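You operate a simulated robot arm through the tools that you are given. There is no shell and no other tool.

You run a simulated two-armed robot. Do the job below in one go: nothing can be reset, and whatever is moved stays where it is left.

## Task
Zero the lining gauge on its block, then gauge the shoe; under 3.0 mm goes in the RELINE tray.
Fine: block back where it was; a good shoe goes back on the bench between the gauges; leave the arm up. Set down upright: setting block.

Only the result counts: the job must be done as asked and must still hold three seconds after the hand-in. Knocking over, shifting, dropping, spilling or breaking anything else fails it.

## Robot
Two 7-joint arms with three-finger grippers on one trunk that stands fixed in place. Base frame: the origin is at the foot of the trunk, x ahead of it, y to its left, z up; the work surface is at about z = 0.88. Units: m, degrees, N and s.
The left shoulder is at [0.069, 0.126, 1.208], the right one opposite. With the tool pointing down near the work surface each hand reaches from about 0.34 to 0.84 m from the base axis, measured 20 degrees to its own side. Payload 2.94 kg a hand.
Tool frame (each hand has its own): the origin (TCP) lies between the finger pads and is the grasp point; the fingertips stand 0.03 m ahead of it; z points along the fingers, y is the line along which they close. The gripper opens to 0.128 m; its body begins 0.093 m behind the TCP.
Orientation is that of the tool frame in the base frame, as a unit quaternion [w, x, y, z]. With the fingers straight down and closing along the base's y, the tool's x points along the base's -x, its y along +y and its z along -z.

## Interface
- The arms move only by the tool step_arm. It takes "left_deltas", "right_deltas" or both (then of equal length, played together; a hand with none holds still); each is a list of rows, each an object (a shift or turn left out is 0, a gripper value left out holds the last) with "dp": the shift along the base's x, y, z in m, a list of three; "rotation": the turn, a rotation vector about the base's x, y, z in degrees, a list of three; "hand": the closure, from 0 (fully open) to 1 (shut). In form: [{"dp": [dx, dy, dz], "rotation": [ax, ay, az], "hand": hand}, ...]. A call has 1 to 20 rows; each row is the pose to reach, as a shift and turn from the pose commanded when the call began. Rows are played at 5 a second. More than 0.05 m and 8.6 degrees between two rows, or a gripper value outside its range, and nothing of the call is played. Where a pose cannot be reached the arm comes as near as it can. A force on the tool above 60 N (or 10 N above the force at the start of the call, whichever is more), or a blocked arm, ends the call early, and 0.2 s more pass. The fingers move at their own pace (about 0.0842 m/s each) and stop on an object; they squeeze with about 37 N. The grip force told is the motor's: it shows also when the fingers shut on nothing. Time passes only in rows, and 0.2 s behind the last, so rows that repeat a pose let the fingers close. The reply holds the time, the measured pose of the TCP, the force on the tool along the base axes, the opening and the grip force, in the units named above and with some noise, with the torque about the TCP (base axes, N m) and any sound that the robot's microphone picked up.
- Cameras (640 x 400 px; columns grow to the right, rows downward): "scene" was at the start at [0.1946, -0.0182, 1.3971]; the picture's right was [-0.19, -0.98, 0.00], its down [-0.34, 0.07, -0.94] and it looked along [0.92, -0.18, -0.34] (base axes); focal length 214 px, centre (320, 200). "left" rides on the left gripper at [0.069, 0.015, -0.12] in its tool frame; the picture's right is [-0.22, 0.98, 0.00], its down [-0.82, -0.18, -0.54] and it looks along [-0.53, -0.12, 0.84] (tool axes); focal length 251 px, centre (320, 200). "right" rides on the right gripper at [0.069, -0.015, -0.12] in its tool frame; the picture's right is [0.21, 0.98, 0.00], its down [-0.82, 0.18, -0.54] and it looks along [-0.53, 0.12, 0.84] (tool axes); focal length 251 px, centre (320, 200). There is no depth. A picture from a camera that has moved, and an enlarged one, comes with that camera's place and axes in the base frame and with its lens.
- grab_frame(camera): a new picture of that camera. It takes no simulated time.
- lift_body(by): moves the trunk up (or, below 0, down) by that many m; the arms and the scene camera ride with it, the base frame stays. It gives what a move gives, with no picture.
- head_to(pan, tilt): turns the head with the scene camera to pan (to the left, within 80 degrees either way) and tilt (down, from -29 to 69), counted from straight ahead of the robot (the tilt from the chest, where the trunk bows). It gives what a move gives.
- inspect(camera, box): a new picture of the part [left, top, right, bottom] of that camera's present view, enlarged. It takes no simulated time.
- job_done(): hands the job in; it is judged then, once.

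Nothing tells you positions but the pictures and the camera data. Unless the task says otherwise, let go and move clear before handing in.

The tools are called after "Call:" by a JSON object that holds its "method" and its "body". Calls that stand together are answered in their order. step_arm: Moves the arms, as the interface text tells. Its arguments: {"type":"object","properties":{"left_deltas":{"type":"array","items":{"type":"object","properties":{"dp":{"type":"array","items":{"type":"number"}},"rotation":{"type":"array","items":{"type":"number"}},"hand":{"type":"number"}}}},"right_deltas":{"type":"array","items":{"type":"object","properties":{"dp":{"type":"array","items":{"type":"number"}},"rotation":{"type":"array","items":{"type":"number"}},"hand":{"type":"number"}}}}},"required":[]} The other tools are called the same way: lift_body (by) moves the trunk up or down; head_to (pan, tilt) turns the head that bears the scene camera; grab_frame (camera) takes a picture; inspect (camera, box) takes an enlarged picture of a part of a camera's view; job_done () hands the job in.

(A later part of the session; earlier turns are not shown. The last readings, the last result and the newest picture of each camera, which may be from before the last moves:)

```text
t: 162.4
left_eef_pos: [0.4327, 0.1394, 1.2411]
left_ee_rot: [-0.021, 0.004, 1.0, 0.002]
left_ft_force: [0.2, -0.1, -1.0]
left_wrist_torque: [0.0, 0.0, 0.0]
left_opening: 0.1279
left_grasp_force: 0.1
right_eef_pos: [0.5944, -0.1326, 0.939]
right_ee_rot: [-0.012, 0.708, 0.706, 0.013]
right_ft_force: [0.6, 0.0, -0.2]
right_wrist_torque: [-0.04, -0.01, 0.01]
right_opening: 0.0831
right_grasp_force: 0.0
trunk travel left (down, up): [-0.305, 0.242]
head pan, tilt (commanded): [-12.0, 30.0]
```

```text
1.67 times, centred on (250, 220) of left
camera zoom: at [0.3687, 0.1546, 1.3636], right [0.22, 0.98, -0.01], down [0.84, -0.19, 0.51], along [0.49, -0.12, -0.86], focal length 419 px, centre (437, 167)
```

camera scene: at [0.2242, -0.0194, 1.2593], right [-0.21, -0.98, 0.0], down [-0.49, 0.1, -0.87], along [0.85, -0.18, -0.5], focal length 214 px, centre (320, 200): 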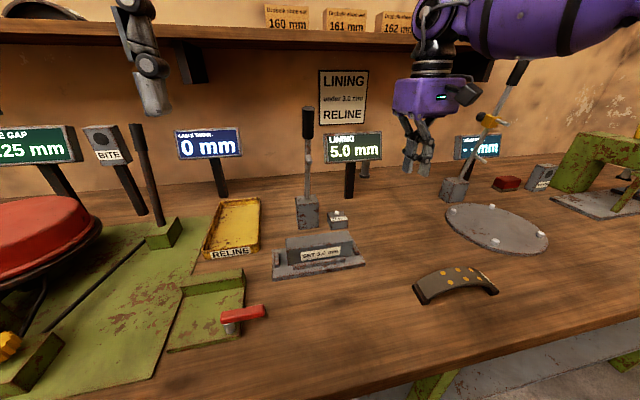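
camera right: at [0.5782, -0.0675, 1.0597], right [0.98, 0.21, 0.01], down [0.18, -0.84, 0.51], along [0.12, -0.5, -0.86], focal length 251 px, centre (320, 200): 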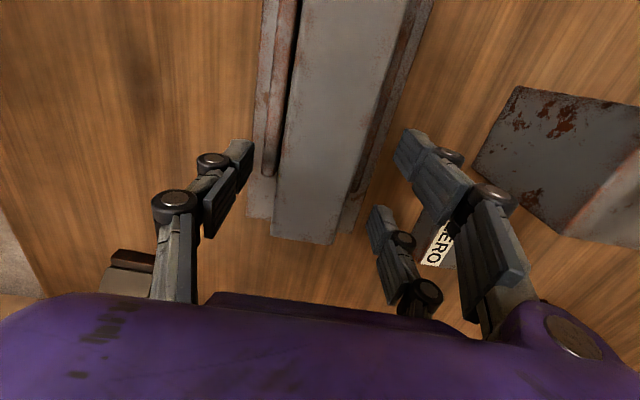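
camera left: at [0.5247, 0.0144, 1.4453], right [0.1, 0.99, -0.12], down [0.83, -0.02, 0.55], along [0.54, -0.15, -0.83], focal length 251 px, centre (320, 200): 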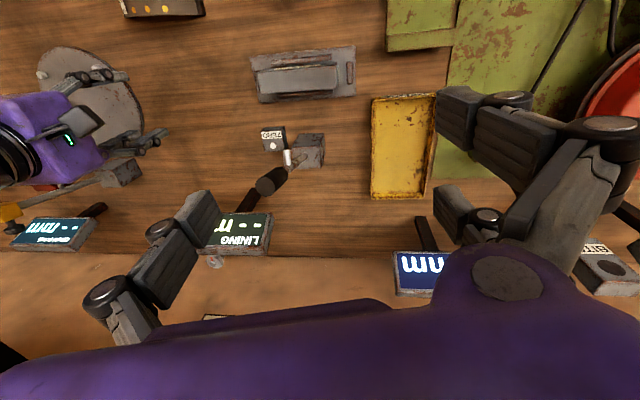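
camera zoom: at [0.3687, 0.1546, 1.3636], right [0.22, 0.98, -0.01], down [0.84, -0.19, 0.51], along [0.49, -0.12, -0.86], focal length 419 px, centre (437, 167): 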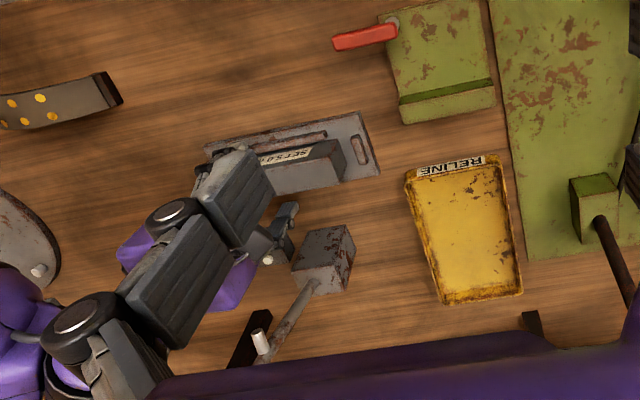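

Clear of the lever, and centred to within 3 mm. I'll correct that, go down the last 7 mm, and check for rib contact before closing.

Call:
{"method": "step_arm", "body": {"right_deltas": [{"dp": [-0.003, -0.001, -0.003]}, {"dp": [-0.003, -0.001, -0.0055]}, {"dp": [-0.003, -0.001, -0.0075]}, {"dp": [-0.003, -0.001, -0.0075]}]}}

```text
t: 163.4
left_eef_pos: [0.4329, 0.1409, 1.2413]
left_ee_rot: [-0.021, 0.004, 1.0, 0.001]
left_ft_force: [-0.4, -0.1, -0.2]
left_wrist_torque: [-0.01, -0.02, -0.01]
left_opening: 0.1279
left_grasp_force: 0.0
right_eef_pos: [0.5904, -0.1348, 0.9304]
right_ee_rot: [-0.011, 0.708, 0.706, 0.012]
right_ft_force: [-0.2, 0.7, -0.8]
right_wrist_torque: [0.01, 0.0, -0.04]
right_opening: 0.0832
right_grasp_force: 0.1
trunk travel left (down, up): [-0.305, 0.242]
head pan, tilt (commanded): [-12.0, 30.0]
```

No contact. To be safe over the 9 mm ribs I'll rise 1.5 mm, then close and test-lift a few millimetres.

Call:
{"method": "step_arm", "body": {"right_deltas": [{"dp": [0, 0, 0.0015]}, {"dp": [0, 0, 0.0015], "hand": 0.5}, {"dp": [0, 0, 0.0015], "hand": 0.6}, {"dp": [0, 0, 0.0015], "hand": 0.8}, {"dp": [0, 0, 0.0015], "hand": 1.0}, {"dp": [0, 0, 0.0015], "hand": 1.0}, {"dp": [0, 0, 0.0015], "hand": 1.0}]}}

Call:
{"method": "step_arm", "body": {"right_deltas": [{"dp": [0, 0, 0.002]}, {"dp": [0, 0, 0.004]}, {"dp": [0, 0, 0.006]}, {"dp": [0, 0, 0.006]}]}}

Call:
{"method": "grab_frame", "body": {"camera": "right"}}

Call:
{"method": "inspect", "body": {"camera": "scene", "box": [250, 130, 400, 290]}}

```text
t: 165.0
left_eef_pos: [0.4322, 0.1402, 1.2416]
left_ee_rot: [-0.02, 0.004, 1.0, 0.002]
left_ft_force: [-0.4, -0.1, -0.5]
left_wrist_torque: [-0.03, -0.01, -0.03]
left_opening: 0.1279
left_grasp_force: 0.0
right_eef_pos: [0.5941, -0.1352, 0.9354]
right_ee_rot: [-0.009, 0.708, 0.705, 0.019]
right_ft_force: [9.6, -4.1, 14.2]
right_wrist_torque: [0.16, -0.56, 0.18]
right_opening: 0.0398
right_grasp_force: 37.4
trunk travel left (down, up): [-0.305, 0.242]
head pan, tilt (commanded): [-12.0, 30.0]
```

```text
t: 166.0
left_eef_pos: [0.4328, 0.1397, 1.2417]
left_ee_rot: [-0.02, 0.003, 1.0, 0.002]
left_ft_force: [0.2, -0.2, 0.6]
left_wrist_torque: [0.01, 0.02, 0.04]
left_opening: 0.128
left_grasp_force: 0.0
right_eef_pos: [0.5899, -0.1357, 0.9379]
right_ee_rot: [-0.013, 0.708, 0.706, 0.012]
right_ft_force: [0.5, 0.3, -0.5]
right_wrist_torque: [-0.18, -0.02, -0.01]
right_opening: 0.0396
right_grasp_force: 37.0
trunk travel left (down, up): [-0.305, 0.242]
head pan, tilt (commanded): [-12.0, 30.0]
```

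```text
taken
camera right: at [0.5748, -0.0683, 1.0586], right [0.98, 0.21, 0.01], down [0.18, -0.84, 0.51], along [0.11, -0.5, -0.86], focal length 251 px, centre (320, 200)
```

right: 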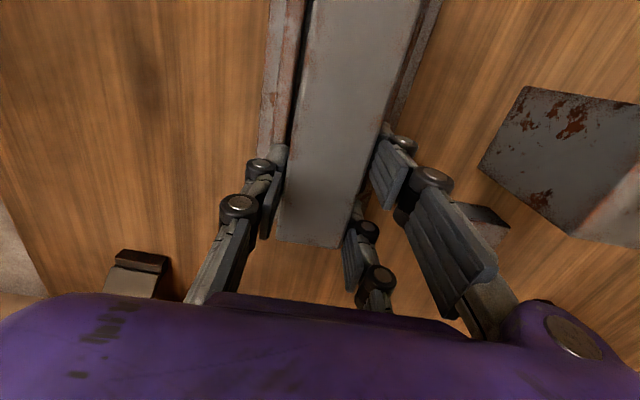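

```text
2.50 times, centred on (325, 210) of scene
camera zoom: at [0.2247, -0.0189, 1.2592], right [-0.21, -0.98, 0.0], down [-0.49, 0.1, -0.87], along [0.85, -0.18, -0.5], focal length 536 px, centre (308, 175)
```

zoom: 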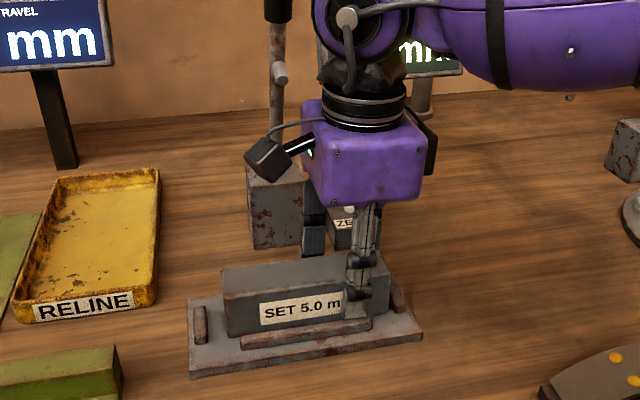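

The fingers rode up slightly over a rib while closing, so the grip is shallower than I'd like. I'll lift a few millimetres more, very slowly, and see whether the block comes.

Call:
{"method": "step_arm", "body": {"right_deltas": [{"dp": [0, 0, 0.002]}, {"dp": [0, 0, 0.004]}, {"dp": [0, 0, 0.004]}, {"dp": [0, 0, 0.004]}]}}

Call:
{"method": "inspect", "body": {"camera": "scene", "box": [260, 170, 380, 270]}}

```text
t: 167.0
left_eef_pos: [0.4329, 0.14, 1.2418]
left_ee_rot: [-0.021, 0.002, 1.0, 0.002]
left_ft_force: [-0.3, 0.5, -0.2]
left_wrist_torque: [-0.03, -0.01, -0.01]
left_opening: 0.128
left_grasp_force: 0.0
right_eef_pos: [0.5902, -0.1334, 0.9419]
right_ee_rot: [-0.012, 0.708, 0.706, 0.013]
right_ft_force: [0.1, -0.2, -5.2]
right_wrist_torque: [-0.18, -0.01, -0.03]
right_opening: 0.0399
right_grasp_force: 36.5
trunk travel left (down, up): [-0.305, 0.242]
head pan, tilt (commanded): [-12.0, 30.0]
```

```text
4.00 times, centred on (320, 220) of scene
camera zoom: at [0.2247, -0.019, 1.2592], right [-0.21, -0.98, 0.0], down [-0.49, 0.1, -0.87], along [0.85, -0.18, -0.5], focal length 858 px, centre (320, 120)
```

zoom: 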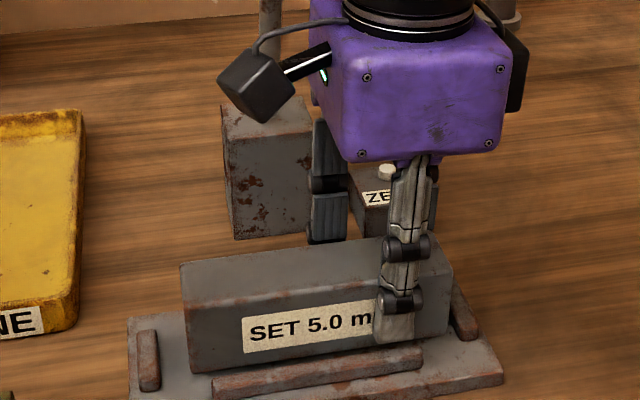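

The block's full weight is on the hand now. I'll keep it low, lifting just clear of the ribs, and carry it gently back towards its original spot.

Call:
{"method": "step_arm", "body": {"right_deltas": [{"dp": [0, 0, 0.004]}, {"dp": [0, 0, 0.008]}, {"dp": [0, 0, 0.012]}, {"dp": [0, 0, 0.016]}, {"dp": [0, 0, 0.02]}, {"dp": [0.001, -0.008, 0.02]}, {"dp": [0.002, -0.02, 0.02]}, {"dp": [0.004, -0.04, 0.02]}, {"dp": [0.006, -0.06, 0.02]}, {"dp": [0.008, -0.08, 0.02]}, {"dp": [0.01, -0.1, 0.02]}, {"dp": [0.01, -0.1, 0.02]}]}}

Call:
{"method": "inspect", "body": {"camera": "scene", "box": [260, 130, 440, 270]}}

```text
t: 169.6
left_eef_pos: [0.4335, 0.1396, 1.241]
left_ee_rot: [-0.022, 0.004, 1.0, 0.003]
left_ft_force: [0.0, -0.1, 0.4]
left_wrist_torque: [0.01, 0.01, -0.01]
left_opening: 0.1281
left_grasp_force: 0.0
right_eef_pos: [0.6012, -0.2327, 0.9594]
right_ee_rot: [-0.012, 0.707, 0.707, 0.013]
right_ft_force: [0.4, 0.1, -5.6]
right_wrist_torque: [-0.22, 0.0, -0.01]
right_opening: 0.0397
right_grasp_force: 37.0
trunk travel left (down, up): [-0.305, 0.242]
head pan, tilt (commanded): [-12.0, 30.0]
```

```text
2.86 times, centred on (350, 200) of scene
camera zoom: at [0.2249, -0.0188, 1.2592], right [-0.21, -0.98, 0.0], down [-0.49, 0.1, -0.87], along [0.85, -0.18, -0.5], focal length 613 px, centre (234, 200)
```

zoom: 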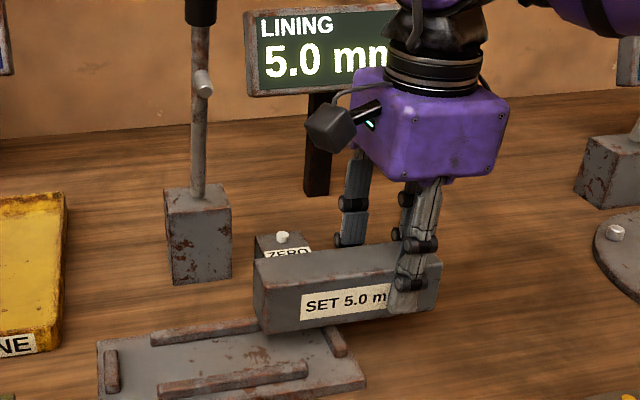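

The block rides level. I'll continue to above its original place and verify before lowering.

Call:
{"method": "step_arm", "body": {"right_deltas": [{"dp": [0.001, -0.01, 0.0]}, {"dp": [0.003, -0.03, 0.0]}, {"dp": [0.005, -0.055, 0.0]}, {"dp": [0.007, -0.08, 0.0]}, {"dp": [0.009, -0.105, 0.0]}, {"dp": [0.01, -0.13, 0.0]}, {"dp": [0.01, -0.15, 0.0]}, {"dp": [0.01, -0.158, 0.0]}, {"dp": [0.01, -0.158, 0.0]}]}}

Call:
{"method": "head_to", "body": {"pan": -12, "tilt": 36}}

Call:
{"method": "inspect", "body": {"camera": "scene", "box": [360, 150, 520, 250]}}

Call:
{"method": "grab_frame", "body": {"camera": "right"}}

```text
t: 171.6
left_eef_pos: [0.4335, 0.1391, 1.2416]
left_ee_rot: [-0.021, 0.003, 1.0, 0.002]
left_ft_force: [0.8, 1.0, 0.0]
left_wrist_torque: [0.0, 0.01, -0.01]
left_opening: 0.128
left_grasp_force: 0.0
right_eef_pos: [0.6103, -0.3934, 0.9616]
right_ee_rot: [-0.013, 0.708, 0.706, 0.013]
right_ft_force: [-0.1, 0.3, -5.4]
right_wrist_torque: [-0.21, -0.04, -0.01]
right_opening: 0.0397
right_grasp_force: 36.8
trunk travel left (down, up): [-0.305, 0.242]
head pan, tilt (commanded): [-12.0, 30.0]
```

```text
t: 172.3
left_eef_pos: [0.4339, 0.1396, 1.2421]
left_ee_rot: [-0.022, 0.004, 1.0, 0.002]
left_ft_force: [0.1, -0.3, 0.2]
left_wrist_torque: [-0.03, 0.02, -0.01]
left_opening: 0.1283
left_grasp_force: 0.0
right_eef_pos: [0.6109, -0.3921, 0.9613]
right_ee_rot: [-0.012, 0.708, 0.706, 0.014]
right_ft_force: [-0.2, 0.0, -6.0]
right_wrist_torque: [-0.2, -0.07, 0.0]
right_opening: 0.0395
right_grasp_force: 36.6
trunk travel left (down, up): [-0.305, 0.242]
head pan, tilt (commanded): [-12.0, 36.0]
```

```text
4.00 times, centred on (440, 200) of scene
camera zoom: at [0.2219, -0.0186, 1.2499], right [-0.21, -0.98, 0.0], down [-0.57, 0.12, -0.81], along [0.79, -0.17, -0.59], focal length 858 px, centre (-160, 200)
```

zoom: 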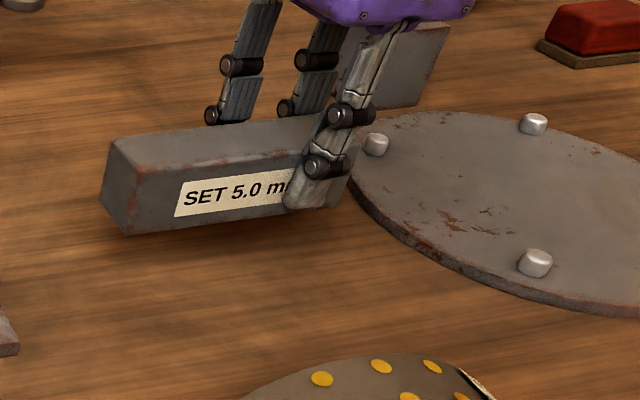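

```text
taken
camera right: at [0.5959, -0.3261, 1.0832], right [0.98, 0.21, 0.01], down [0.18, -0.84, 0.51], along [0.12, -0.5, -0.86], focal length 251 px, centre (320, 200)
```

right: 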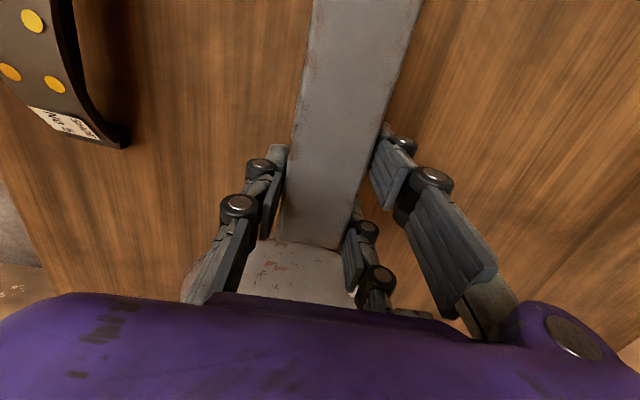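

The block is right above its original place (left end y ≈ -0.277) with its underside about 41 mm up. I'll lower it to the bench, feeling for contact.

Call:
{"method": "step_arm", "body": {"right_deltas": [{"dp": [0, 0, -0.01]}, {"dp": [0, 0, -0.02]}, {"dp": [0, 0, -0.03]}, {"dp": [0, 0, -0.036]}, {"dp": [0, 0, -0.038]}, {"dp": [0, 0, -0.038]}]}}

Call:
{"method": "inspect", "body": {"camera": "scene", "box": [360, 150, 520, 250]}}

```text
t: 173.7
left_eef_pos: [0.4329, 0.1407, 1.2411]
left_ee_rot: [-0.021, 0.003, 1.0, 0.002]
left_ft_force: [0.7, 0.0, 0.8]
left_wrist_torque: [-0.01, 0.01, -0.03]
left_opening: 0.1282
left_grasp_force: 0.1
right_eef_pos: [0.6107, -0.3933, 0.9235]
right_ee_rot: [-0.013, 0.707, 0.707, 0.013]
right_ft_force: [-0.7, 0.3, -4.9]
right_wrist_torque: [-0.21, -0.02, 0.01]
right_opening: 0.0397
right_grasp_force: 37.1
trunk travel left (down, up): [-0.305, 0.242]
head pan, tilt (commanded): [-12.0, 36.0]
```

```text
4.00 times, centred on (440, 200) of scene
camera zoom: at [0.2219, -0.0186, 1.2499], right [-0.21, -0.98, 0.0], down [-0.58, 0.12, -0.81], along [0.79, -0.17, -0.59], focal length 858 px, centre (-160, 200)
```

zoom: 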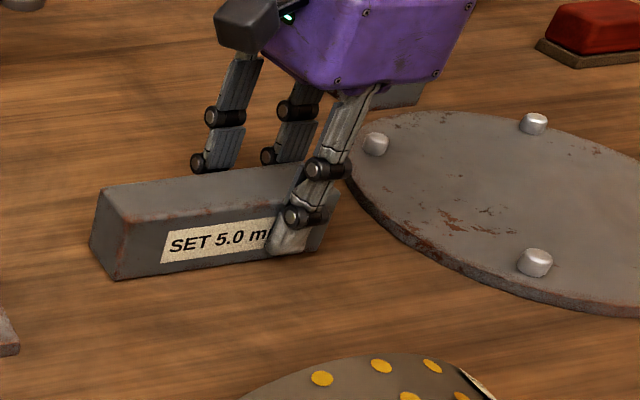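

Call:
{"method": "step_arm", "body": {"right_deltas": [{"dp": [0, 0, -0.0015]}, {"dp": [0, 0, -0.003]}, {"dp": [0, 0, -0.003]}]}}

Call:
{"method": "step_arm", "body": {"right_deltas": [{"dp": [0, 0, -0.001]}, {"dp": [0, 0, -0.0015]}, {"dp": [0, 0, -0.0015]}]}}

```text
t: 174.5
left_eef_pos: [0.4327, 0.1404, 1.2422]
left_ee_rot: [-0.02, 0.004, 1.0, 0.002]
left_ft_force: [0.4, -0.5, -0.5]
left_wrist_torque: [0.02, -0.02, -0.01]
left_opening: 0.1279
left_grasp_force: 0.1
right_eef_pos: [0.6113, -0.3932, 0.9232]
right_ee_rot: [-0.011, 0.708, 0.706, 0.015]
right_ft_force: [2.2, -5.5, 11.9]
right_wrist_torque: [0.75, 0.14, -0.15]
right_opening: 0.0394
right_grasp_force: 37.2
trunk travel left (down, up): [-0.305, 0.242]
head pan, tilt (commanded): [-12.0, 36.0]
```

```text
t: 175.3
left_eef_pos: [0.4325, 0.1404, 1.2413]
left_ee_rot: [-0.021, 0.004, 1.0, 0.002]
left_ft_force: [-0.6, 0.3, 0.6]
left_wrist_torque: [-0.02, -0.01, -0.01]
left_opening: 0.1281
left_grasp_force: 0.0
right_eef_pos: [0.6129, -0.3916, 0.9208]
right_ee_rot: [-0.01, 0.707, 0.707, 0.015]
right_ft_force: [6.9, -8.3, 23.3]
right_wrist_torque: [-0.2, -0.25, -0.26]
right_opening: 0.0398
right_grasp_force: 36.7
trunk travel left (down, up): [-0.305, 0.242]
head pan, tilt (commanded): [-12.0, 36.0]
```

The block is on the bench. I'll ease the pressure, open, and rise straight up.

Call:
{"method": "step_arm", "body": {"right_deltas": [{"dp": [0, 0, 0.002]}, {"dp": [0, 0, 0.003]}, {"dp": [0, 0, 0.003], "hand": 0.5}, {"dp": [0, 0, 0.003], "hand": 0.4}, {"dp": [0, 0, 0.003], "hand": 0.3}, {"dp": [0, 0, 0.03], "hand": 0.3}, {"dp": [0, 0, 0.07], "hand": 0.3}, {"dp": [0, 0, 0.1], "hand": 0.3}]}}

Call:
{"method": "inspect", "body": {"camera": "scene", "box": [360, 150, 520, 250]}}

Call:
{"method": "inspect", "body": {"camera": "scene", "box": [380, 220, 540, 320]}}

Call:
{"method": "grab_frame", "body": {"camera": "right"}}

```text
t: 177.1
left_eef_pos: [0.4327, 0.1395, 1.2407]
left_ee_rot: [-0.02, 0.003, 1.0, 0.001]
left_ft_force: [0.6, 0.3, -0.3]
left_wrist_torque: [0.05, -0.03, -0.02]
left_opening: 0.1282
left_grasp_force: 0.1
right_eef_pos: [0.6122, -0.3922, 1.0178]
right_ee_rot: [-0.012, 0.708, 0.706, 0.014]
right_ft_force: [-0.8, -0.5, 0.1]
right_wrist_torque: [-0.03, 0.0, -0.01]
right_opening: 0.0894
right_grasp_force: 0.1
trunk travel left (down, up): [-0.305, 0.242]
head pan, tilt (commanded): [-12.0, 36.0]
```

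```text
4.00 times, centred on (440, 200) of scene
camera zoom: at [0.2212, -0.018, 1.25], right [-0.21, -0.98, 0.0], down [-0.57, 0.12, -0.81], along [0.79, -0.17, -0.59], focal length 858 px, centre (-160, 200)
```

zoom: 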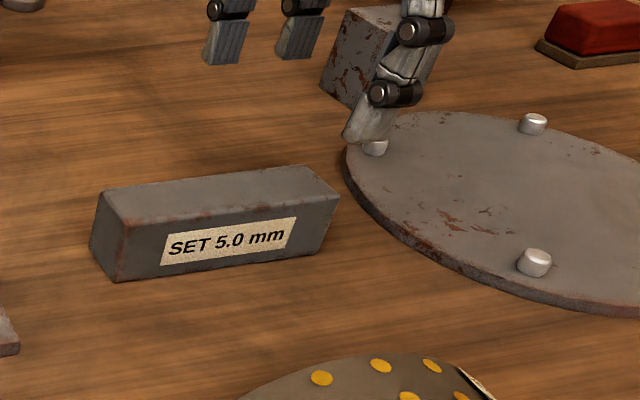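

```text
4.00 times, centred on (460, 270) of scene
camera zoom: at [0.2212, -0.018, 1.25], right [-0.21, -0.98, 0.0], down [-0.57, 0.12, -0.81], along [0.79, -0.17, -0.59], focal length 858 px, centre (-240, -80)
```

zoom: 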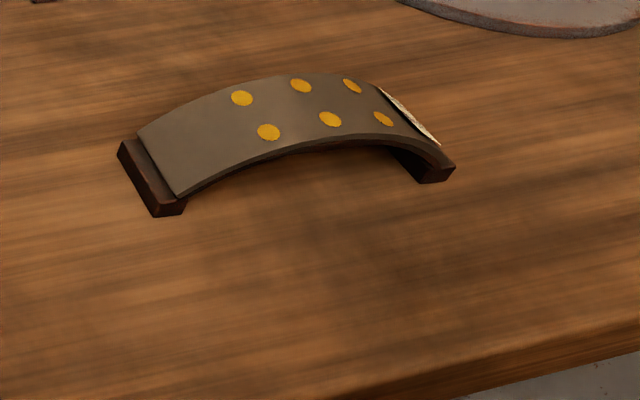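

```text
taken
camera right: at [0.5964, -0.3255, 1.1401], right [0.98, 0.21, 0.01], down [0.18, -0.84, 0.51], along [0.12, -0.5, -0.86], focal length 251 px, centre (320, 200)
```

right: 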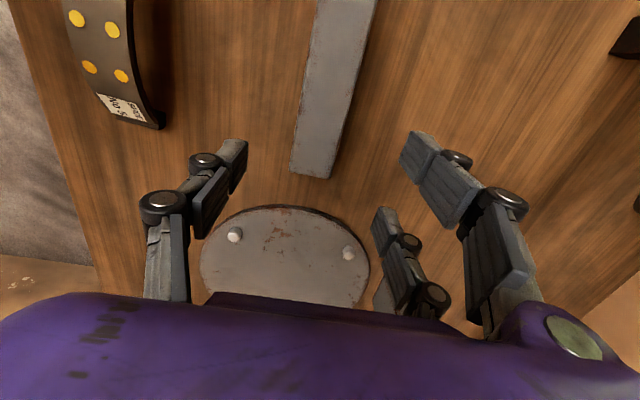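

The block is back within about 2 mm of where it was. Now the shoe: it sits near (0.447, -0.349), turned about -3°, about 0.17 m long, crest about 52 mm high. I'll move the hand over it with matching yaw and check.

Call:
{"method": "step_arm", "body": {"right_deltas": [{"dp": [-0.02, 0.0, 0.0], "rotation": [0, 0, -1.0], "hand": 0.3}, {"dp": [-0.055, 0.0, 0.0], "rotation": [0, 0, -2.0], "hand": 0.3}, {"dp": [-0.09, 0.001, 0.0], "rotation": [0, 0, -2.9], "hand": 0.3}, {"dp": [-0.125, 0.002, 0.0], "rotation": [0, 0, -2.9], "hand": 0.3}, {"dp": [-0.155, 0.003, 0.0], "rotation": [0, 0, -2.9], "hand": 0.3}, {"dp": [-0.167, 0.003, 0.0], "rotation": [0, 0, -2.9], "hand": 0.3}, {"dp": [-0.167, 0.003, 0.0], "rotation": [0, 0, -2.9], "hand": 0.3}]}}

Call:
{"method": "grab_frame", "body": {"camera": "right"}}

Call:
{"method": "grab_frame", "body": {"camera": "scene"}}

```text
t: 178.7
left_eef_pos: [0.4337, 0.14, 1.2424]
left_ee_rot: [-0.02, 0.003, 1.0, 0.002]
left_ft_force: [0.3, -0.2, -0.1]
left_wrist_torque: [0.03, 0.02, 0.0]
left_opening: 0.1283
left_grasp_force: 0.1
right_eef_pos: [0.4442, -0.389, 1.0185]
right_ee_rot: [-0.012, 0.725, 0.689, 0.013]
right_ft_force: [0.0, -0.4, 0.6]
right_wrist_torque: [-0.01, -0.01, 0.03]
right_opening: 0.0895
right_grasp_force: 0.1
trunk travel left (down, up): [-0.305, 0.242]
head pan, tilt (commanded): [-12.0, 36.0]
```

```text
taken
camera right: at [0.433, -0.3228, 1.1406], right [0.99, 0.16, 0.01], down [0.14, -0.85, 0.51], along [0.09, -0.5, -0.86], focal length 251 px, centre (320, 200)
```

right: 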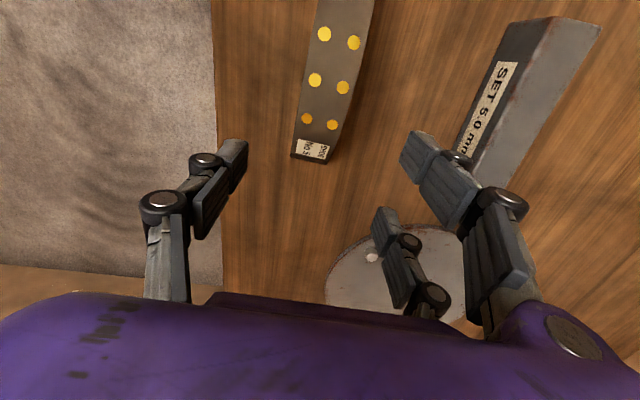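

```text
taken
camera scene: at [0.222, -0.0184, 1.2499], right [-0.21, -0.98, 0.0], down [-0.58, 0.12, -0.81], along [0.79, -0.17, -0.59], focal length 214 px, centre (320, 200)
```

scene: 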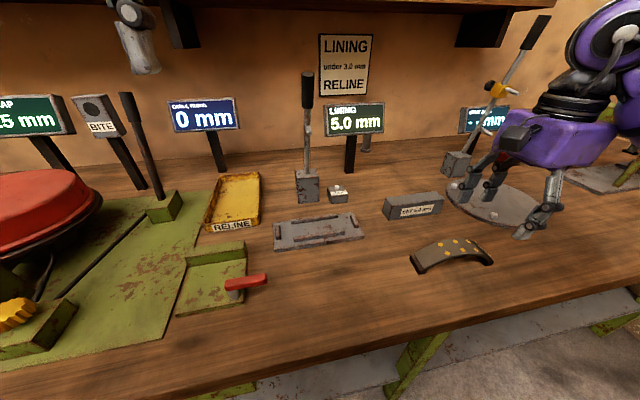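

I'm aligned in yaw and about 3 mm off in x. To measure the shoe's both ends in the hand camera's own frame, I'll step back to the left and look at it whole.

Call:
{"method": "step_arm", "body": {"right_deltas": [{"dp": [-0.003, 0.04, 0.02]}, {"dp": [-0.003, 0.08, 0.03]}, {"dp": [-0.003, 0.12, 0.03]}, {"dp": [-0.003, 0.12, 0.03]}]}}

Call:
{"method": "grab_frame", "body": {"camera": "right"}}

Call:
{"method": "inspect", "body": {"camera": "right", "box": [250, 20, 400, 160]}}

```text
t: 179.7
left_eef_pos: [0.4336, 0.1372, 1.2412]
left_ee_rot: [-0.021, 0.004, 1.0, 0.003]
left_ft_force: [0.5, -0.5, -0.2]
left_wrist_torque: [0.07, 0.02, 0.01]
left_opening: 0.1276
left_grasp_force: 0.0
right_eef_pos: [0.4417, -0.272, 1.0497]
right_ee_rot: [-0.013, 0.725, 0.689, 0.013]
right_ft_force: [-0.2, -0.2, -0.5]
right_wrist_torque: [0.07, 0.0, 0.01]
right_opening: 0.0896
right_grasp_force: 0.1
trunk travel left (down, up): [-0.305, 0.242]
head pan, tilt (commanded): [-12.0, 36.0]
```

```text
taken
camera right: at [0.4293, -0.2048, 1.1717], right [0.99, 0.16, 0.01], down [0.14, -0.85, 0.51], along [0.09, -0.5, -0.86], focal length 251 px, centre (320, 200)
```

right: 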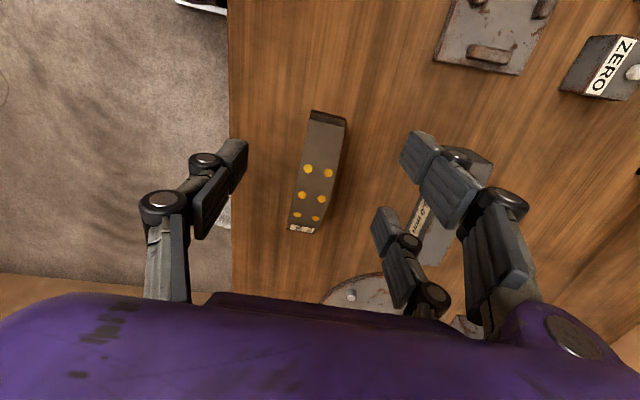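

```text
2.86 times, centred on (325, 90) of right
camera zoom: at [0.4293, -0.2048, 1.1717], right [0.99, 0.16, 0.01], down [0.14, -0.85, 0.51], along [0.09, -0.5, -0.86], focal length 718 px, centre (306, 514)
```

zoom: 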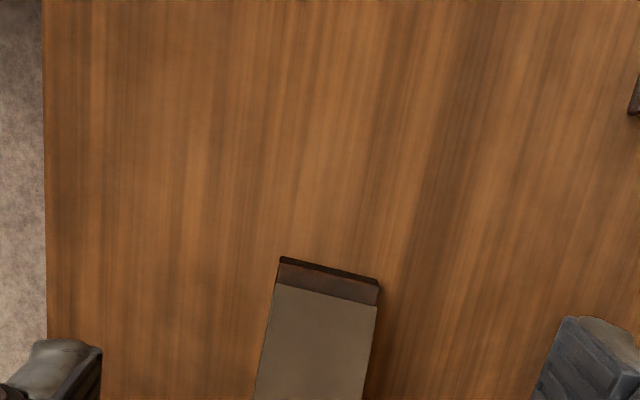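

Both ends measured: the shoe spans y ≈ -0.265 to -0.432, centre (0.444, -0.349). My grip point 40 mm right of centre is (0.442, -0.389). I'll go back there and descend around the shoe without closing yet.

Call:
{"method": "step_arm", "body": {"right_deltas": [{"dp": [0, -0.04, 0]}, {"dp": [0, -0.08, -0.01]}, {"dp": [0, -0.117, -0.03]}, {"dp": [0, -0.117, -0.06]}, {"dp": [0, -0.117, -0.09]}, {"dp": [0, -0.117, -0.11]}, {"dp": [0, -0.117, -0.11]}]}}

Call:
{"method": "grab_frame", "body": {"camera": "right"}}

Call:
{"method": "inspect", "body": {"camera": "scene", "box": [380, 150, 560, 300]}}

```text
t: 181.3
left_eef_pos: [0.4324, 0.14, 1.241]
left_ee_rot: [-0.021, 0.003, 1.0, 0.003]
left_ft_force: [-0.7, 0.3, -0.3]
left_wrist_torque: [0.02, -0.01, 0.01]
left_opening: 0.128
left_grasp_force: 0.0
right_eef_pos: [0.4403, -0.3844, 0.9384]
right_ee_rot: [-0.011, 0.726, 0.688, 0.013]
right_ft_force: [0.5, 0.2, 0.4]
right_wrist_torque: [-0.02, 0.0, 0.02]
right_opening: 0.0894
right_grasp_force: 0.0
trunk travel left (down, up): [-0.305, 0.242]
head pan, tilt (commanded): [-12.0, 36.0]
```

```text
taken
camera right: at [0.4286, -0.3173, 1.0615], right [0.99, 0.16, 0.01], down [0.14, -0.85, 0.51], along [0.09, -0.5, -0.86], focal length 251 px, centre (320, 200)
```

right: 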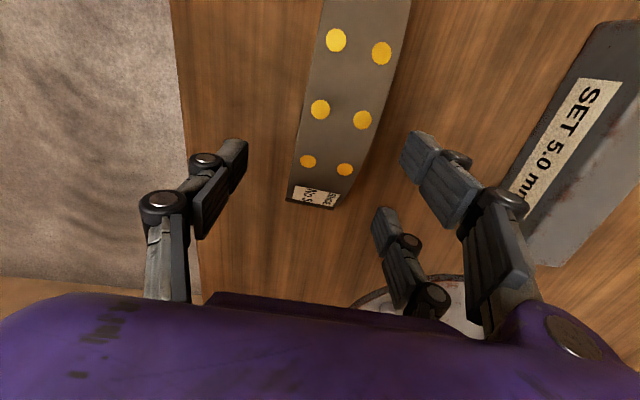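

```text
2.67 times, centred on (470, 225) of scene
camera zoom: at [0.2213, -0.0182, 1.25], right [-0.21, -0.98, 0.0], down [-0.57, 0.12, -0.81], along [0.79, -0.17, -0.59], focal length 572 px, centre (-80, 133)
```

zoom: 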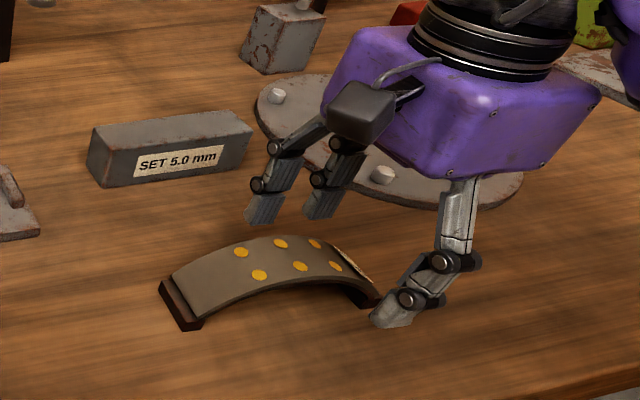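

Well centred. I'll descend the last 15 mm and close on the shoe, then test-lift.

Call:
{"method": "step_arm", "body": {"right_deltas": [{"dp": [-0.0005, -0.001, -0.008]}, {"dp": [-0.0005, -0.001, -0.0155]}, {"dp": [-0.0005, -0.001, -0.0155], "hand": 0.5}, {"dp": [-0.0005, -0.001, -0.0155], "hand": 0.7}, {"dp": [-0.0005, -0.001, -0.0155], "hand": 1.0}, {"dp": [-0.0005, -0.001, -0.0155], "hand": 1.0}, {"dp": [-0.0005, -0.001, -0.0155], "hand": 1.0}, {"dp": [-0.0005, -0.001, -0.0155], "hand": 1.0}]}}

Call:
{"method": "step_arm", "body": {"right_deltas": [{"dp": [0, 0, 0.002]}, {"dp": [0, 0, 0.005]}, {"dp": [0, 0, 0.008]}, {"dp": [0, 0, 0.008]}]}}

Call:
{"method": "grab_frame", "body": {"camera": "right"}}

Call:
{"method": "inspect", "body": {"camera": "scene", "box": [380, 150, 560, 300]}}

```text
t: 183.1
left_eef_pos: [0.433, 0.1401, 1.2422]
left_ee_rot: [-0.02, 0.004, 1.0, 0.001]
left_ft_force: [-0.6, 0.0, 0.5]
left_wrist_torque: [-0.01, 0.0, 0.01]
left_opening: 0.128
left_grasp_force: 0.0
right_eef_pos: [0.441, -0.3862, 0.9241]
right_ee_rot: [-0.012, 0.725, 0.689, 0.014]
right_ft_force: [1.1, 0.4, 0.3]
right_wrist_torque: [0.2, -0.13, -0.18]
right_opening: 0.0391
right_grasp_force: 37.2
trunk travel left (down, up): [-0.305, 0.242]
head pan, tilt (commanded): [-12.0, 36.0]
```

```text
t: 184.1
left_eef_pos: [0.4323, 0.1407, 1.2416]
left_ee_rot: [-0.02, 0.003, 1.0, 0.001]
left_ft_force: [-0.3, -0.5, 0.9]
left_wrist_torque: [-0.01, -0.01, 0.0]
left_opening: 0.128
left_grasp_force: 0.0
right_eef_pos: [0.4397, -0.3864, 0.9313]
right_ee_rot: [-0.012, 0.726, 0.688, 0.014]
right_ft_force: [-0.7, 0.1, -3.9]
right_wrist_torque: [-0.2, -0.03, -0.01]
right_opening: 0.0391
right_grasp_force: 36.9
trunk travel left (down, up): [-0.305, 0.242]
head pan, tilt (commanded): [-12.0, 36.0]
```

```text
taken
camera right: at [0.4284, -0.3196, 1.0532], right [0.99, 0.16, 0.01], down [0.14, -0.85, 0.51], along [0.09, -0.5, -0.86], focal length 251 px, centre (320, 200)
```

right: 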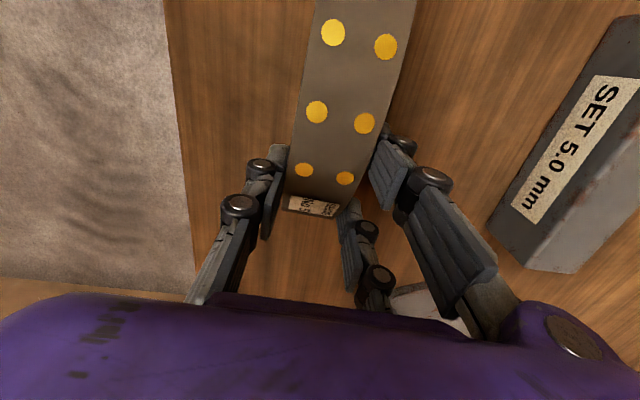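

```text
2.67 times, centred on (470, 225) of scene
camera zoom: at [0.2217, -0.0185, 1.2499], right [-0.21, -0.98, 0.0], down [-0.58, 0.12, -0.81], along [0.79, -0.17, -0.59], focal length 572 px, centre (-80, 133)
```

zoom: 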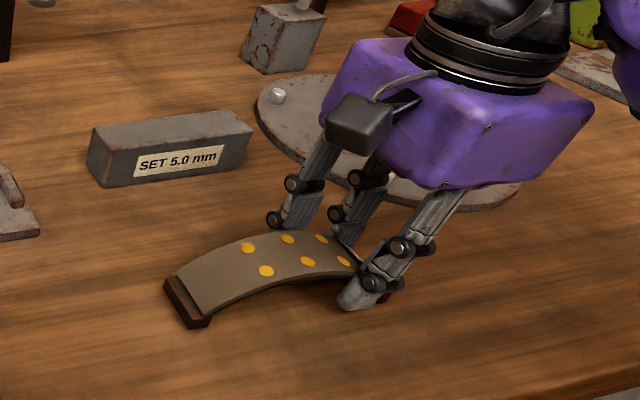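

The shoe is held (about 3.9 N). I'll lift it, carry it left along the front of the bench away from the block, and then forward over the plate, turning it square.

Call:
{"method": "step_arm", "body": {"right_deltas": [{"dp": [0, 0, 0.012]}, {"dp": [0, 0, 0.025]}, {"dp": [0, 0, 0.04]}, {"dp": [0, 0.02, 0.045], "rotation": [0, 0, 0.5]}, {"dp": [0.005, 0.05, 0.045], "rotation": [0, 0, 1]}, {"dp": [0.005, 0.08, 0.045], "rotation": [0, 0, 1.5]}, {"dp": [0.005, 0.11, 0.045], "rotation": [0, 0, 2]}, {"dp": [0.005, 0.14, 0.045], "rotation": [0, 0, 2.5]}, {"dp": [0.01, 0.17, 0.045], "rotation": [0, 0, 2.9]}, {"dp": [0.02, 0.2, 0.045], "rotation": [0, 0, 2.9]}, {"dp": [0.035, 0.225, 0.045], "rotation": [0, 0, 2.9]}, {"dp": [0.055, 0.24, 0.045], "rotation": [0, 0, 2.9]}, {"dp": [0.08, 0.248, 0.045], "rotation": [0, 0, 2.9]}, {"dp": [0.08, 0.248, 0.045], "rotation": [0, 0, 2.9]}]}}

Call:
{"method": "grab_frame", "body": {"camera": "right"}}

Call:
{"method": "inspect", "body": {"camera": "scene", "box": [240, 60, 440, 300]}}

```text
t: 187.1
left_eef_pos: [0.4319, 0.1402, 1.2415]
left_ee_rot: [-0.021, 0.004, 1.0, 0.002]
left_ft_force: [0.3, -0.3, 0.3]
left_wrist_torque: [0.02, -0.02, -0.01]
left_opening: 0.1281
left_grasp_force: 0.1
right_eef_pos: [0.5209, -0.1399, 0.9783]
right_ee_rot: [-0.013, 0.708, 0.706, 0.013]
right_ft_force: [0.6, -0.5, -3.8]
right_wrist_torque: [-0.15, 0.0, -0.04]
right_opening: 0.0387
right_grasp_force: 37.1
trunk travel left (down, up): [-0.305, 0.242]
head pan, tilt (commanded): [-12.0, 36.0]
```

```text
taken
camera right: at [0.5051, -0.0736, 1.0996], right [0.98, 0.21, 0.01], down [0.18, -0.84, 0.51], along [0.12, -0.5, -0.86], focal length 251 px, centre (320, 200)
```

right: 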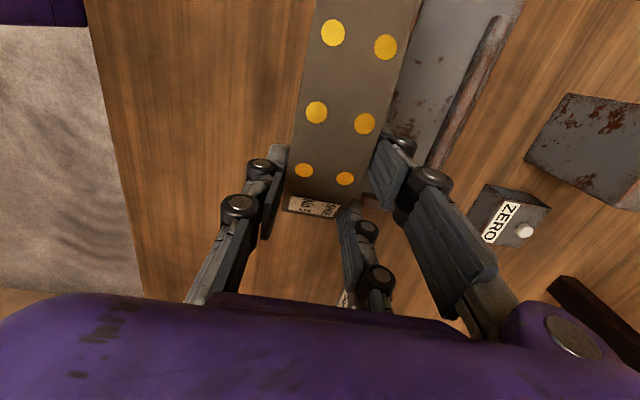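

```text
1.67 times, centred on (340, 180) of scene
camera zoom: at [0.221, -0.0182, 1.2501], right [-0.21, -0.98, 0.0], down [-0.57, 0.12, -0.81], along [0.79, -0.17, -0.59], focal length 358 px, centre (287, 233)
```

zoom: 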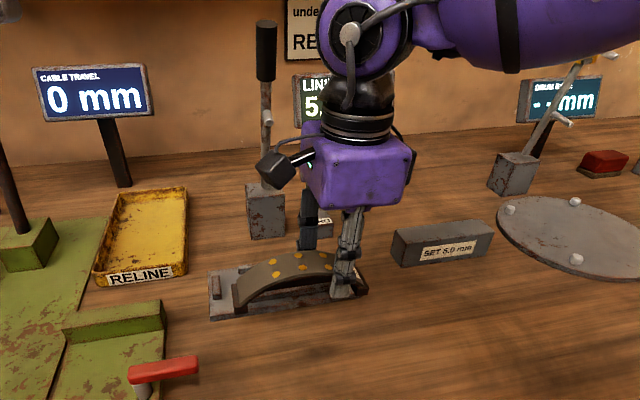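

The shoe is over the front of the plate. I'll move it forward over the pocket, staying high, and zoom in to check both ends against the short ribs.

Call:
{"method": "step_arm", "body": {"right_deltas": [{"dp": [0.02, 0.002, 0]}, {"dp": [0.04, 0.004, 0]}, {"dp": [0.06, 0.006, 0]}, {"dp": [0.072, 0.007, 0]}, {"dp": [0.072, 0.007, -0.015]}, {"dp": [0.072, 0.007, -0.022]}, {"dp": [0.072, 0.007, -0.022]}]}}

Call:
{"method": "grab_frame", "body": {"camera": "right"}}

Call:
{"method": "inspect", "body": {"camera": "scene", "box": [260, 180, 380, 270]}}

Call:
{"method": "inspect", "body": {"camera": "left", "box": [180, 120, 340, 260]}}

```text
t: 188.7
left_eef_pos: [0.4315, 0.1399, 1.2421]
left_ee_rot: [-0.021, 0.004, 1.0, 0.001]
left_ft_force: [0.2, 0.1, 0.0]
left_wrist_torque: [0.01, -0.02, -0.02]
left_opening: 0.128
left_grasp_force: 0.1
right_eef_pos: [0.5923, -0.1318, 0.9552]
right_ee_rot: [-0.012, 0.708, 0.706, 0.013]
right_ft_force: [1.0, 0.9, -3.7]
right_wrist_torque: [-0.14, 0.0, -0.03]
right_opening: 0.039
right_grasp_force: 36.8
trunk travel left (down, up): [-0.305, 0.242]
head pan, tilt (commanded): [-12.0, 36.0]
```

```text
taken
camera right: at [0.5768, -0.0656, 1.0767], right [0.98, 0.21, 0.01], down [0.18, -0.84, 0.51], along [0.12, -0.5, -0.86], focal length 251 px, centre (320, 200)
```

right: 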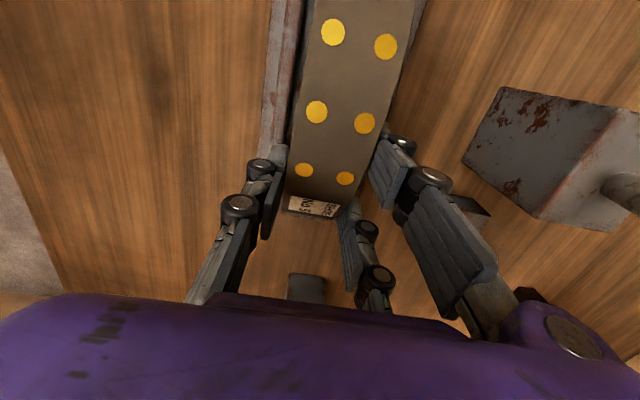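

```text
4.44 times, centred on (320, 225) of scene
camera zoom: at [0.2217, -0.0183, 1.2499], right [-0.21, -0.98, 0.0], down [-0.58, 0.12, -0.81], along [0.79, -0.17, -0.59], focal length 953 px, centre (320, 89)
```

zoom: 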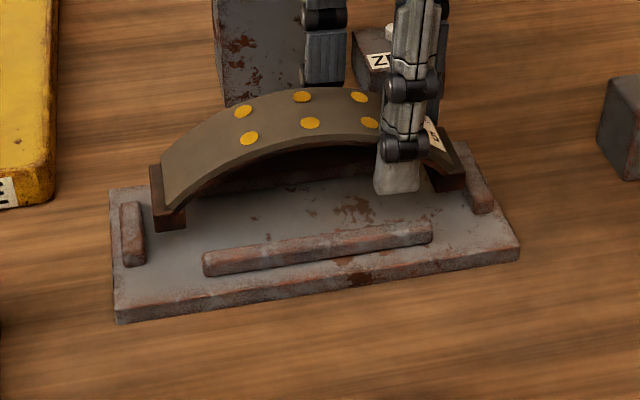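

```text
2.86 times, centred on (260, 190) of left
camera zoom: at [0.3691, 0.1545, 1.3635], right [0.22, 0.98, -0.01], down [0.84, -0.19, 0.51], along [0.49, -0.12, -0.86], focal length 718 px, centre (491, 229)
```

zoom: 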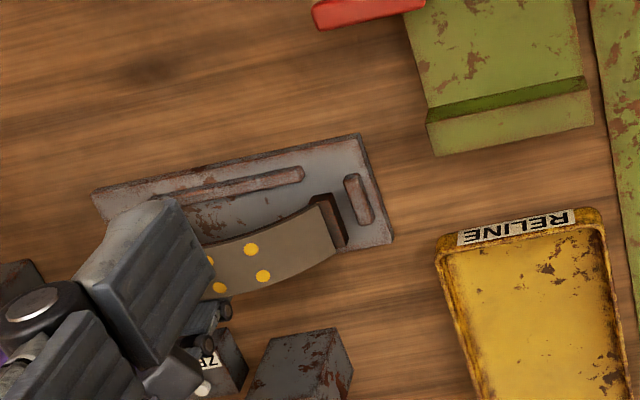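

Both ends have 6–8 mm clearance from the short ribs, and about 6–7 mm front and back. I'll lower the shoe into the pocket carefully, watching the force.

Call:
{"method": "step_arm", "body": {"right_deltas": [{"dp": [0, -0.0005, -0.005]}, {"dp": [0, -0.0005, -0.01]}, {"dp": [0, -0.0005, -0.015]}, {"dp": [0, -0.0005, -0.018]}, {"dp": [0, -0.0005, -0.018]}]}}

Call:
{"method": "step_arm", "body": {"right_deltas": [{"dp": [0, 0, -0.002]}, {"dp": [0, 0, -0.0035]}, {"dp": [0, 0, -0.0035]}]}}

Call:
{"method": "inspect", "body": {"camera": "scene", "box": [260, 180, 380, 270]}}

```text
t: 189.9
left_eef_pos: [0.4337, 0.1401, 1.2413]
left_ee_rot: [-0.021, 0.003, 1.0, 0.002]
left_ft_force: [-0.3, 0.2, 0.1]
left_wrist_torque: [0.03, 0.02, 0.02]
left_opening: 0.1277
left_grasp_force: 0.1
right_eef_pos: [0.5929, -0.1333, 0.937]
right_ee_rot: [-0.011, 0.708, 0.706, 0.013]
right_ft_force: [0.6, 0.3, -3.1]
right_wrist_torque: [-0.18, -0.01, -0.01]
right_opening: 0.0391
right_grasp_force: 36.7
trunk travel left (down, up): [-0.305, 0.242]
head pan, tilt (commanded): [-12.0, 36.0]
```

```text
t: 190.7
left_eef_pos: [0.4318, 0.1393, 1.2413]
left_ee_rot: [-0.02, 0.005, 1.0, 0.002]
left_ft_force: [-0.4, 0.3, -0.8]
left_wrist_torque: [0.01, 0.0, 0.01]
left_opening: 0.1279
left_grasp_force: 0.0
right_eef_pos: [0.5931, -0.132, 0.9348]
right_ee_rot: [-0.012, 0.708, 0.706, 0.015]
right_ft_force: [1.1, -4.2, 11.5]
right_wrist_torque: [0.28, -0.13, 0.12]
right_opening: 0.0391
right_grasp_force: 36.9
trunk travel left (down, up): [-0.305, 0.242]
head pan, tilt (commanded): [-12.0, 36.0]
```

```text
4.44 times, centred on (320, 225) of scene
camera zoom: at [0.2206, -0.0186, 1.2502], right [-0.21, -0.98, 0.0], down [-0.57, 0.12, -0.81], along [0.79, -0.17, -0.59], focal length 953 px, centre (320, 89)
```

zoom: 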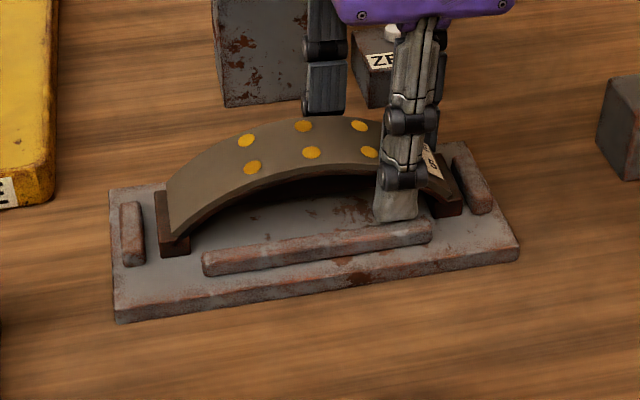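

The left foot is touching and the right is within a couple of millimetres. I'll open the fingers just enough to release, then rise straight up.

Call:
{"method": "step_arm", "body": {"right_deltas": [{"dp": [0, 0, -0.001]}, {"dp": [0, 0, -0.001], "hand": 0.6}, {"dp": [0, 0, -0.001], "hand": 0.5}, {"dp": [0, 0, 0.001], "hand": 0.4}, {"dp": [0, 0, 0.004], "hand": 0.4}, {"dp": [0, 0, 0.02], "hand": 0.4}]}}

Call:
{"method": "inspect", "body": {"camera": "scene", "box": [260, 180, 380, 270]}}

Call:
{"method": "grab_frame", "body": {"camera": "right"}}

```text
t: 192.1
left_eef_pos: [0.4327, 0.1397, 1.2412]
left_ee_rot: [-0.02, 0.003, 1.0, 0.002]
left_ft_force: [0.9, -0.1, -0.1]
left_wrist_torque: [0.03, 0.03, -0.03]
left_opening: 0.1281
left_grasp_force: 0.0
right_eef_pos: [0.5915, -0.1319, 0.9542]
right_ee_rot: [-0.012, 0.708, 0.706, 0.013]
right_ft_force: [-0.9, -0.2, 0.6]
right_wrist_torque: [-0.02, -0.01, 0.04]
right_opening: 0.0764
right_grasp_force: 0.0
trunk travel left (down, up): [-0.305, 0.242]
head pan, tilt (commanded): [-12.0, 36.0]
```

```text
4.44 times, centred on (320, 225) of scene
camera zoom: at [0.2211, -0.0181, 1.25], right [-0.21, -0.98, 0.0], down [-0.57, 0.12, -0.81], along [0.79, -0.17, -0.59], focal length 953 px, centre (320, 89)
```

zoom: 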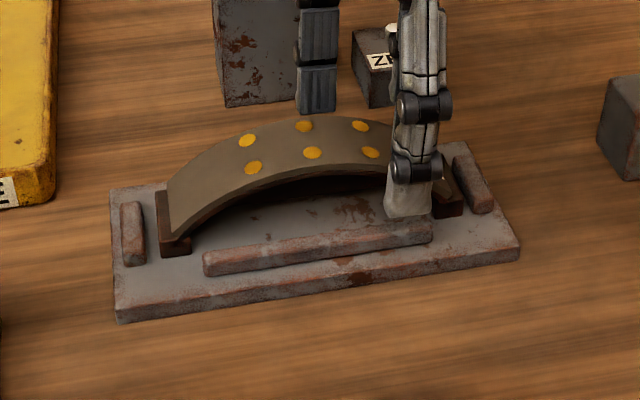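

```text
taken
camera right: at [0.5767, -0.0657, 1.0755], right [0.98, 0.21, 0.01], down [0.18, -0.84, 0.51], along [0.12, -0.5, -0.86], focal length 251 px, centre (320, 200)
```

right: 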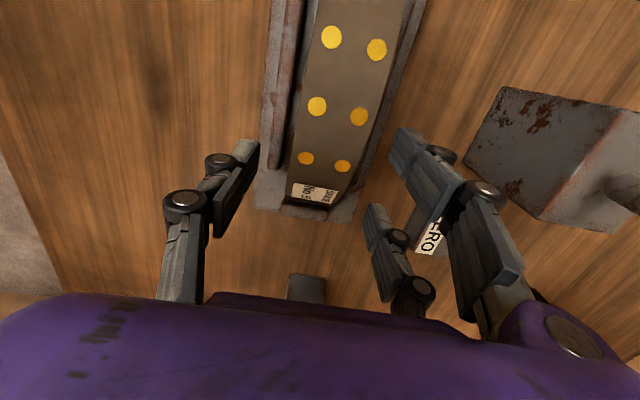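

The shoe is seated in the pocket. Now I'll withdraw the hand up and to the right, raise the trunk to the height I used for the lever, and close the fingers.

Call:
{"method": "step_arm", "body": {"right_deltas": [{"dp": [0, 0, 0.03]}, {"dp": [0, -0.01, 0.06]}, {"dp": [0, -0.04, 0.09]}, {"dp": [0, -0.08, 0.1]}, {"dp": [0, -0.12, 0.1]}, {"dp": [0, -0.155, 0.1]}, {"dp": [0, -0.17, 0.1]}, {"dp": [0, -0.17, 0.1]}]}}

Call:
{"method": "lift_body", "body": {"by": 0.09}}

Call:
{"method": "step_arm", "body": {"right_deltas": [{"dp": [0.008, 0.0, 0.004], "rotation": [2.94, -5.49, 5.31], "hand": 1.0}, {"dp": [0.016, 0.0, 0.008], "rotation": [5.88, -10.98, 10.62], "hand": 1.0}, {"dp": [0.024, 0.005, 0.012], "rotation": [8.82, -16.5, 15.9], "hand": 1.0}, {"dp": [0.032, 0.01, 0.016], "rotation": [11.76, -22.0, 21.2], "hand": 1.0}, {"dp": [0.04, 0.01, 0.02], "rotation": [14.7, -27.5, 26.6], "hand": 1.0}, {"dp": [0.048, 0.01, 0.024], "rotation": [17.6, -32.9, 31.9], "hand": 1.0}, {"dp": [0.056, 0.015, 0.028], "rotation": [20.6, -38.4, 37.2], "hand": 1.0}, {"dp": [0.064, 0.015, 0.032], "rotation": [23.5, -43.9, 42.5], "hand": 1.0}, {"dp": [0.072, 0.02, 0.034], "rotation": [26.5, -49.4, 47.8], "hand": 1.0}, {"dp": [0.08, 0.02, 0.034], "rotation": [29.4, -54.9, 53.1], "hand": 1.0}, {"dp": [0.08, 0.02, 0.034], "rotation": [29.4, -54.9, 53.1], "hand": 1.0}]}}

Call:
{"method": "grab_frame", "body": {"camera": "scene"}}

```text
t: 193.9
left_eef_pos: [0.4327, 0.1387, 1.2408]
left_ee_rot: [-0.021, 0.003, 1.0, 0.001]
left_ft_force: [0.1, -0.2, -0.4]
left_wrist_torque: [0.01, 0.0, 0.0]
left_opening: 0.128
left_grasp_force: 0.0
right_eef_pos: [0.5932, -0.3016, 1.0507]
right_ee_rot: [-0.012, 0.708, 0.706, 0.014]
right_ft_force: [0.4, 0.2, 0.6]
right_wrist_torque: [0.0, 0.0, 0.0]
right_opening: 0.0768
right_grasp_force: 0.2
trunk travel left (down, up): [-0.305, 0.242]
head pan, tilt (commanded): [-12.0, 36.0]
```

```text
t: 195.2
left_eef_pos: [0.4327, 0.1403, 1.3313]
left_ee_rot: [-0.021, 0.004, 1.0, 0.002]
left_ft_force: [0.0, -0.7, -0.5]
left_wrist_torque: [-0.01, 0.0, 0.0]
left_opening: 0.1279
left_grasp_force: 0.1
right_eef_pos: [0.593, -0.303, 1.1421]
right_ee_rot: [-0.013, 0.707, 0.707, 0.012]
right_ft_force: [-0.2, -1.0, 0.9]
right_wrist_torque: [0.0, -0.03, -0.03]
right_opening: 0.077
right_grasp_force: 0.2
trunk travel left (down, up): [-0.395, 0.152]
head pan, tilt (commanded): [-12.0, 36.0]
```

```text
t: 197.6
left_eef_pos: [0.4324, 0.1404, 1.3314]
left_ee_rot: [-0.019, 0.003, 1.0, 0.001]
left_ft_force: [-1.1, -0.6, 0.2]
left_wrist_torque: [0.01, 0.0, 0.0]
left_opening: 0.1279
left_grasp_force: 0.0
right_eef_pos: [0.6725, -0.2834, 1.1786]
right_ee_rot: [0.13, 0.226, 0.836, 0.482]
right_ft_force: [-0.1, 0.7, 0.5]
right_wrist_torque: [-0.01, 0.01, -0.01]
right_opening: 0.0
right_grasp_force: 3.3
trunk travel left (down, up): [-0.395, 0.152]
head pan, tilt (commanded): [-12.0, 36.0]
```

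```text
taken
camera scene: at [0.1986, -0.018, 1.3395], right [-0.21, -0.98, 0.0], down [-0.57, 0.12, -0.81], along [0.79, -0.17, -0.59], focal length 214 px, centre (320, 200)
```

scene: 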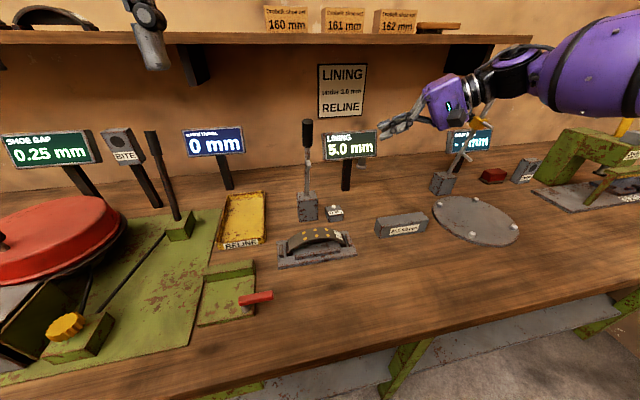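

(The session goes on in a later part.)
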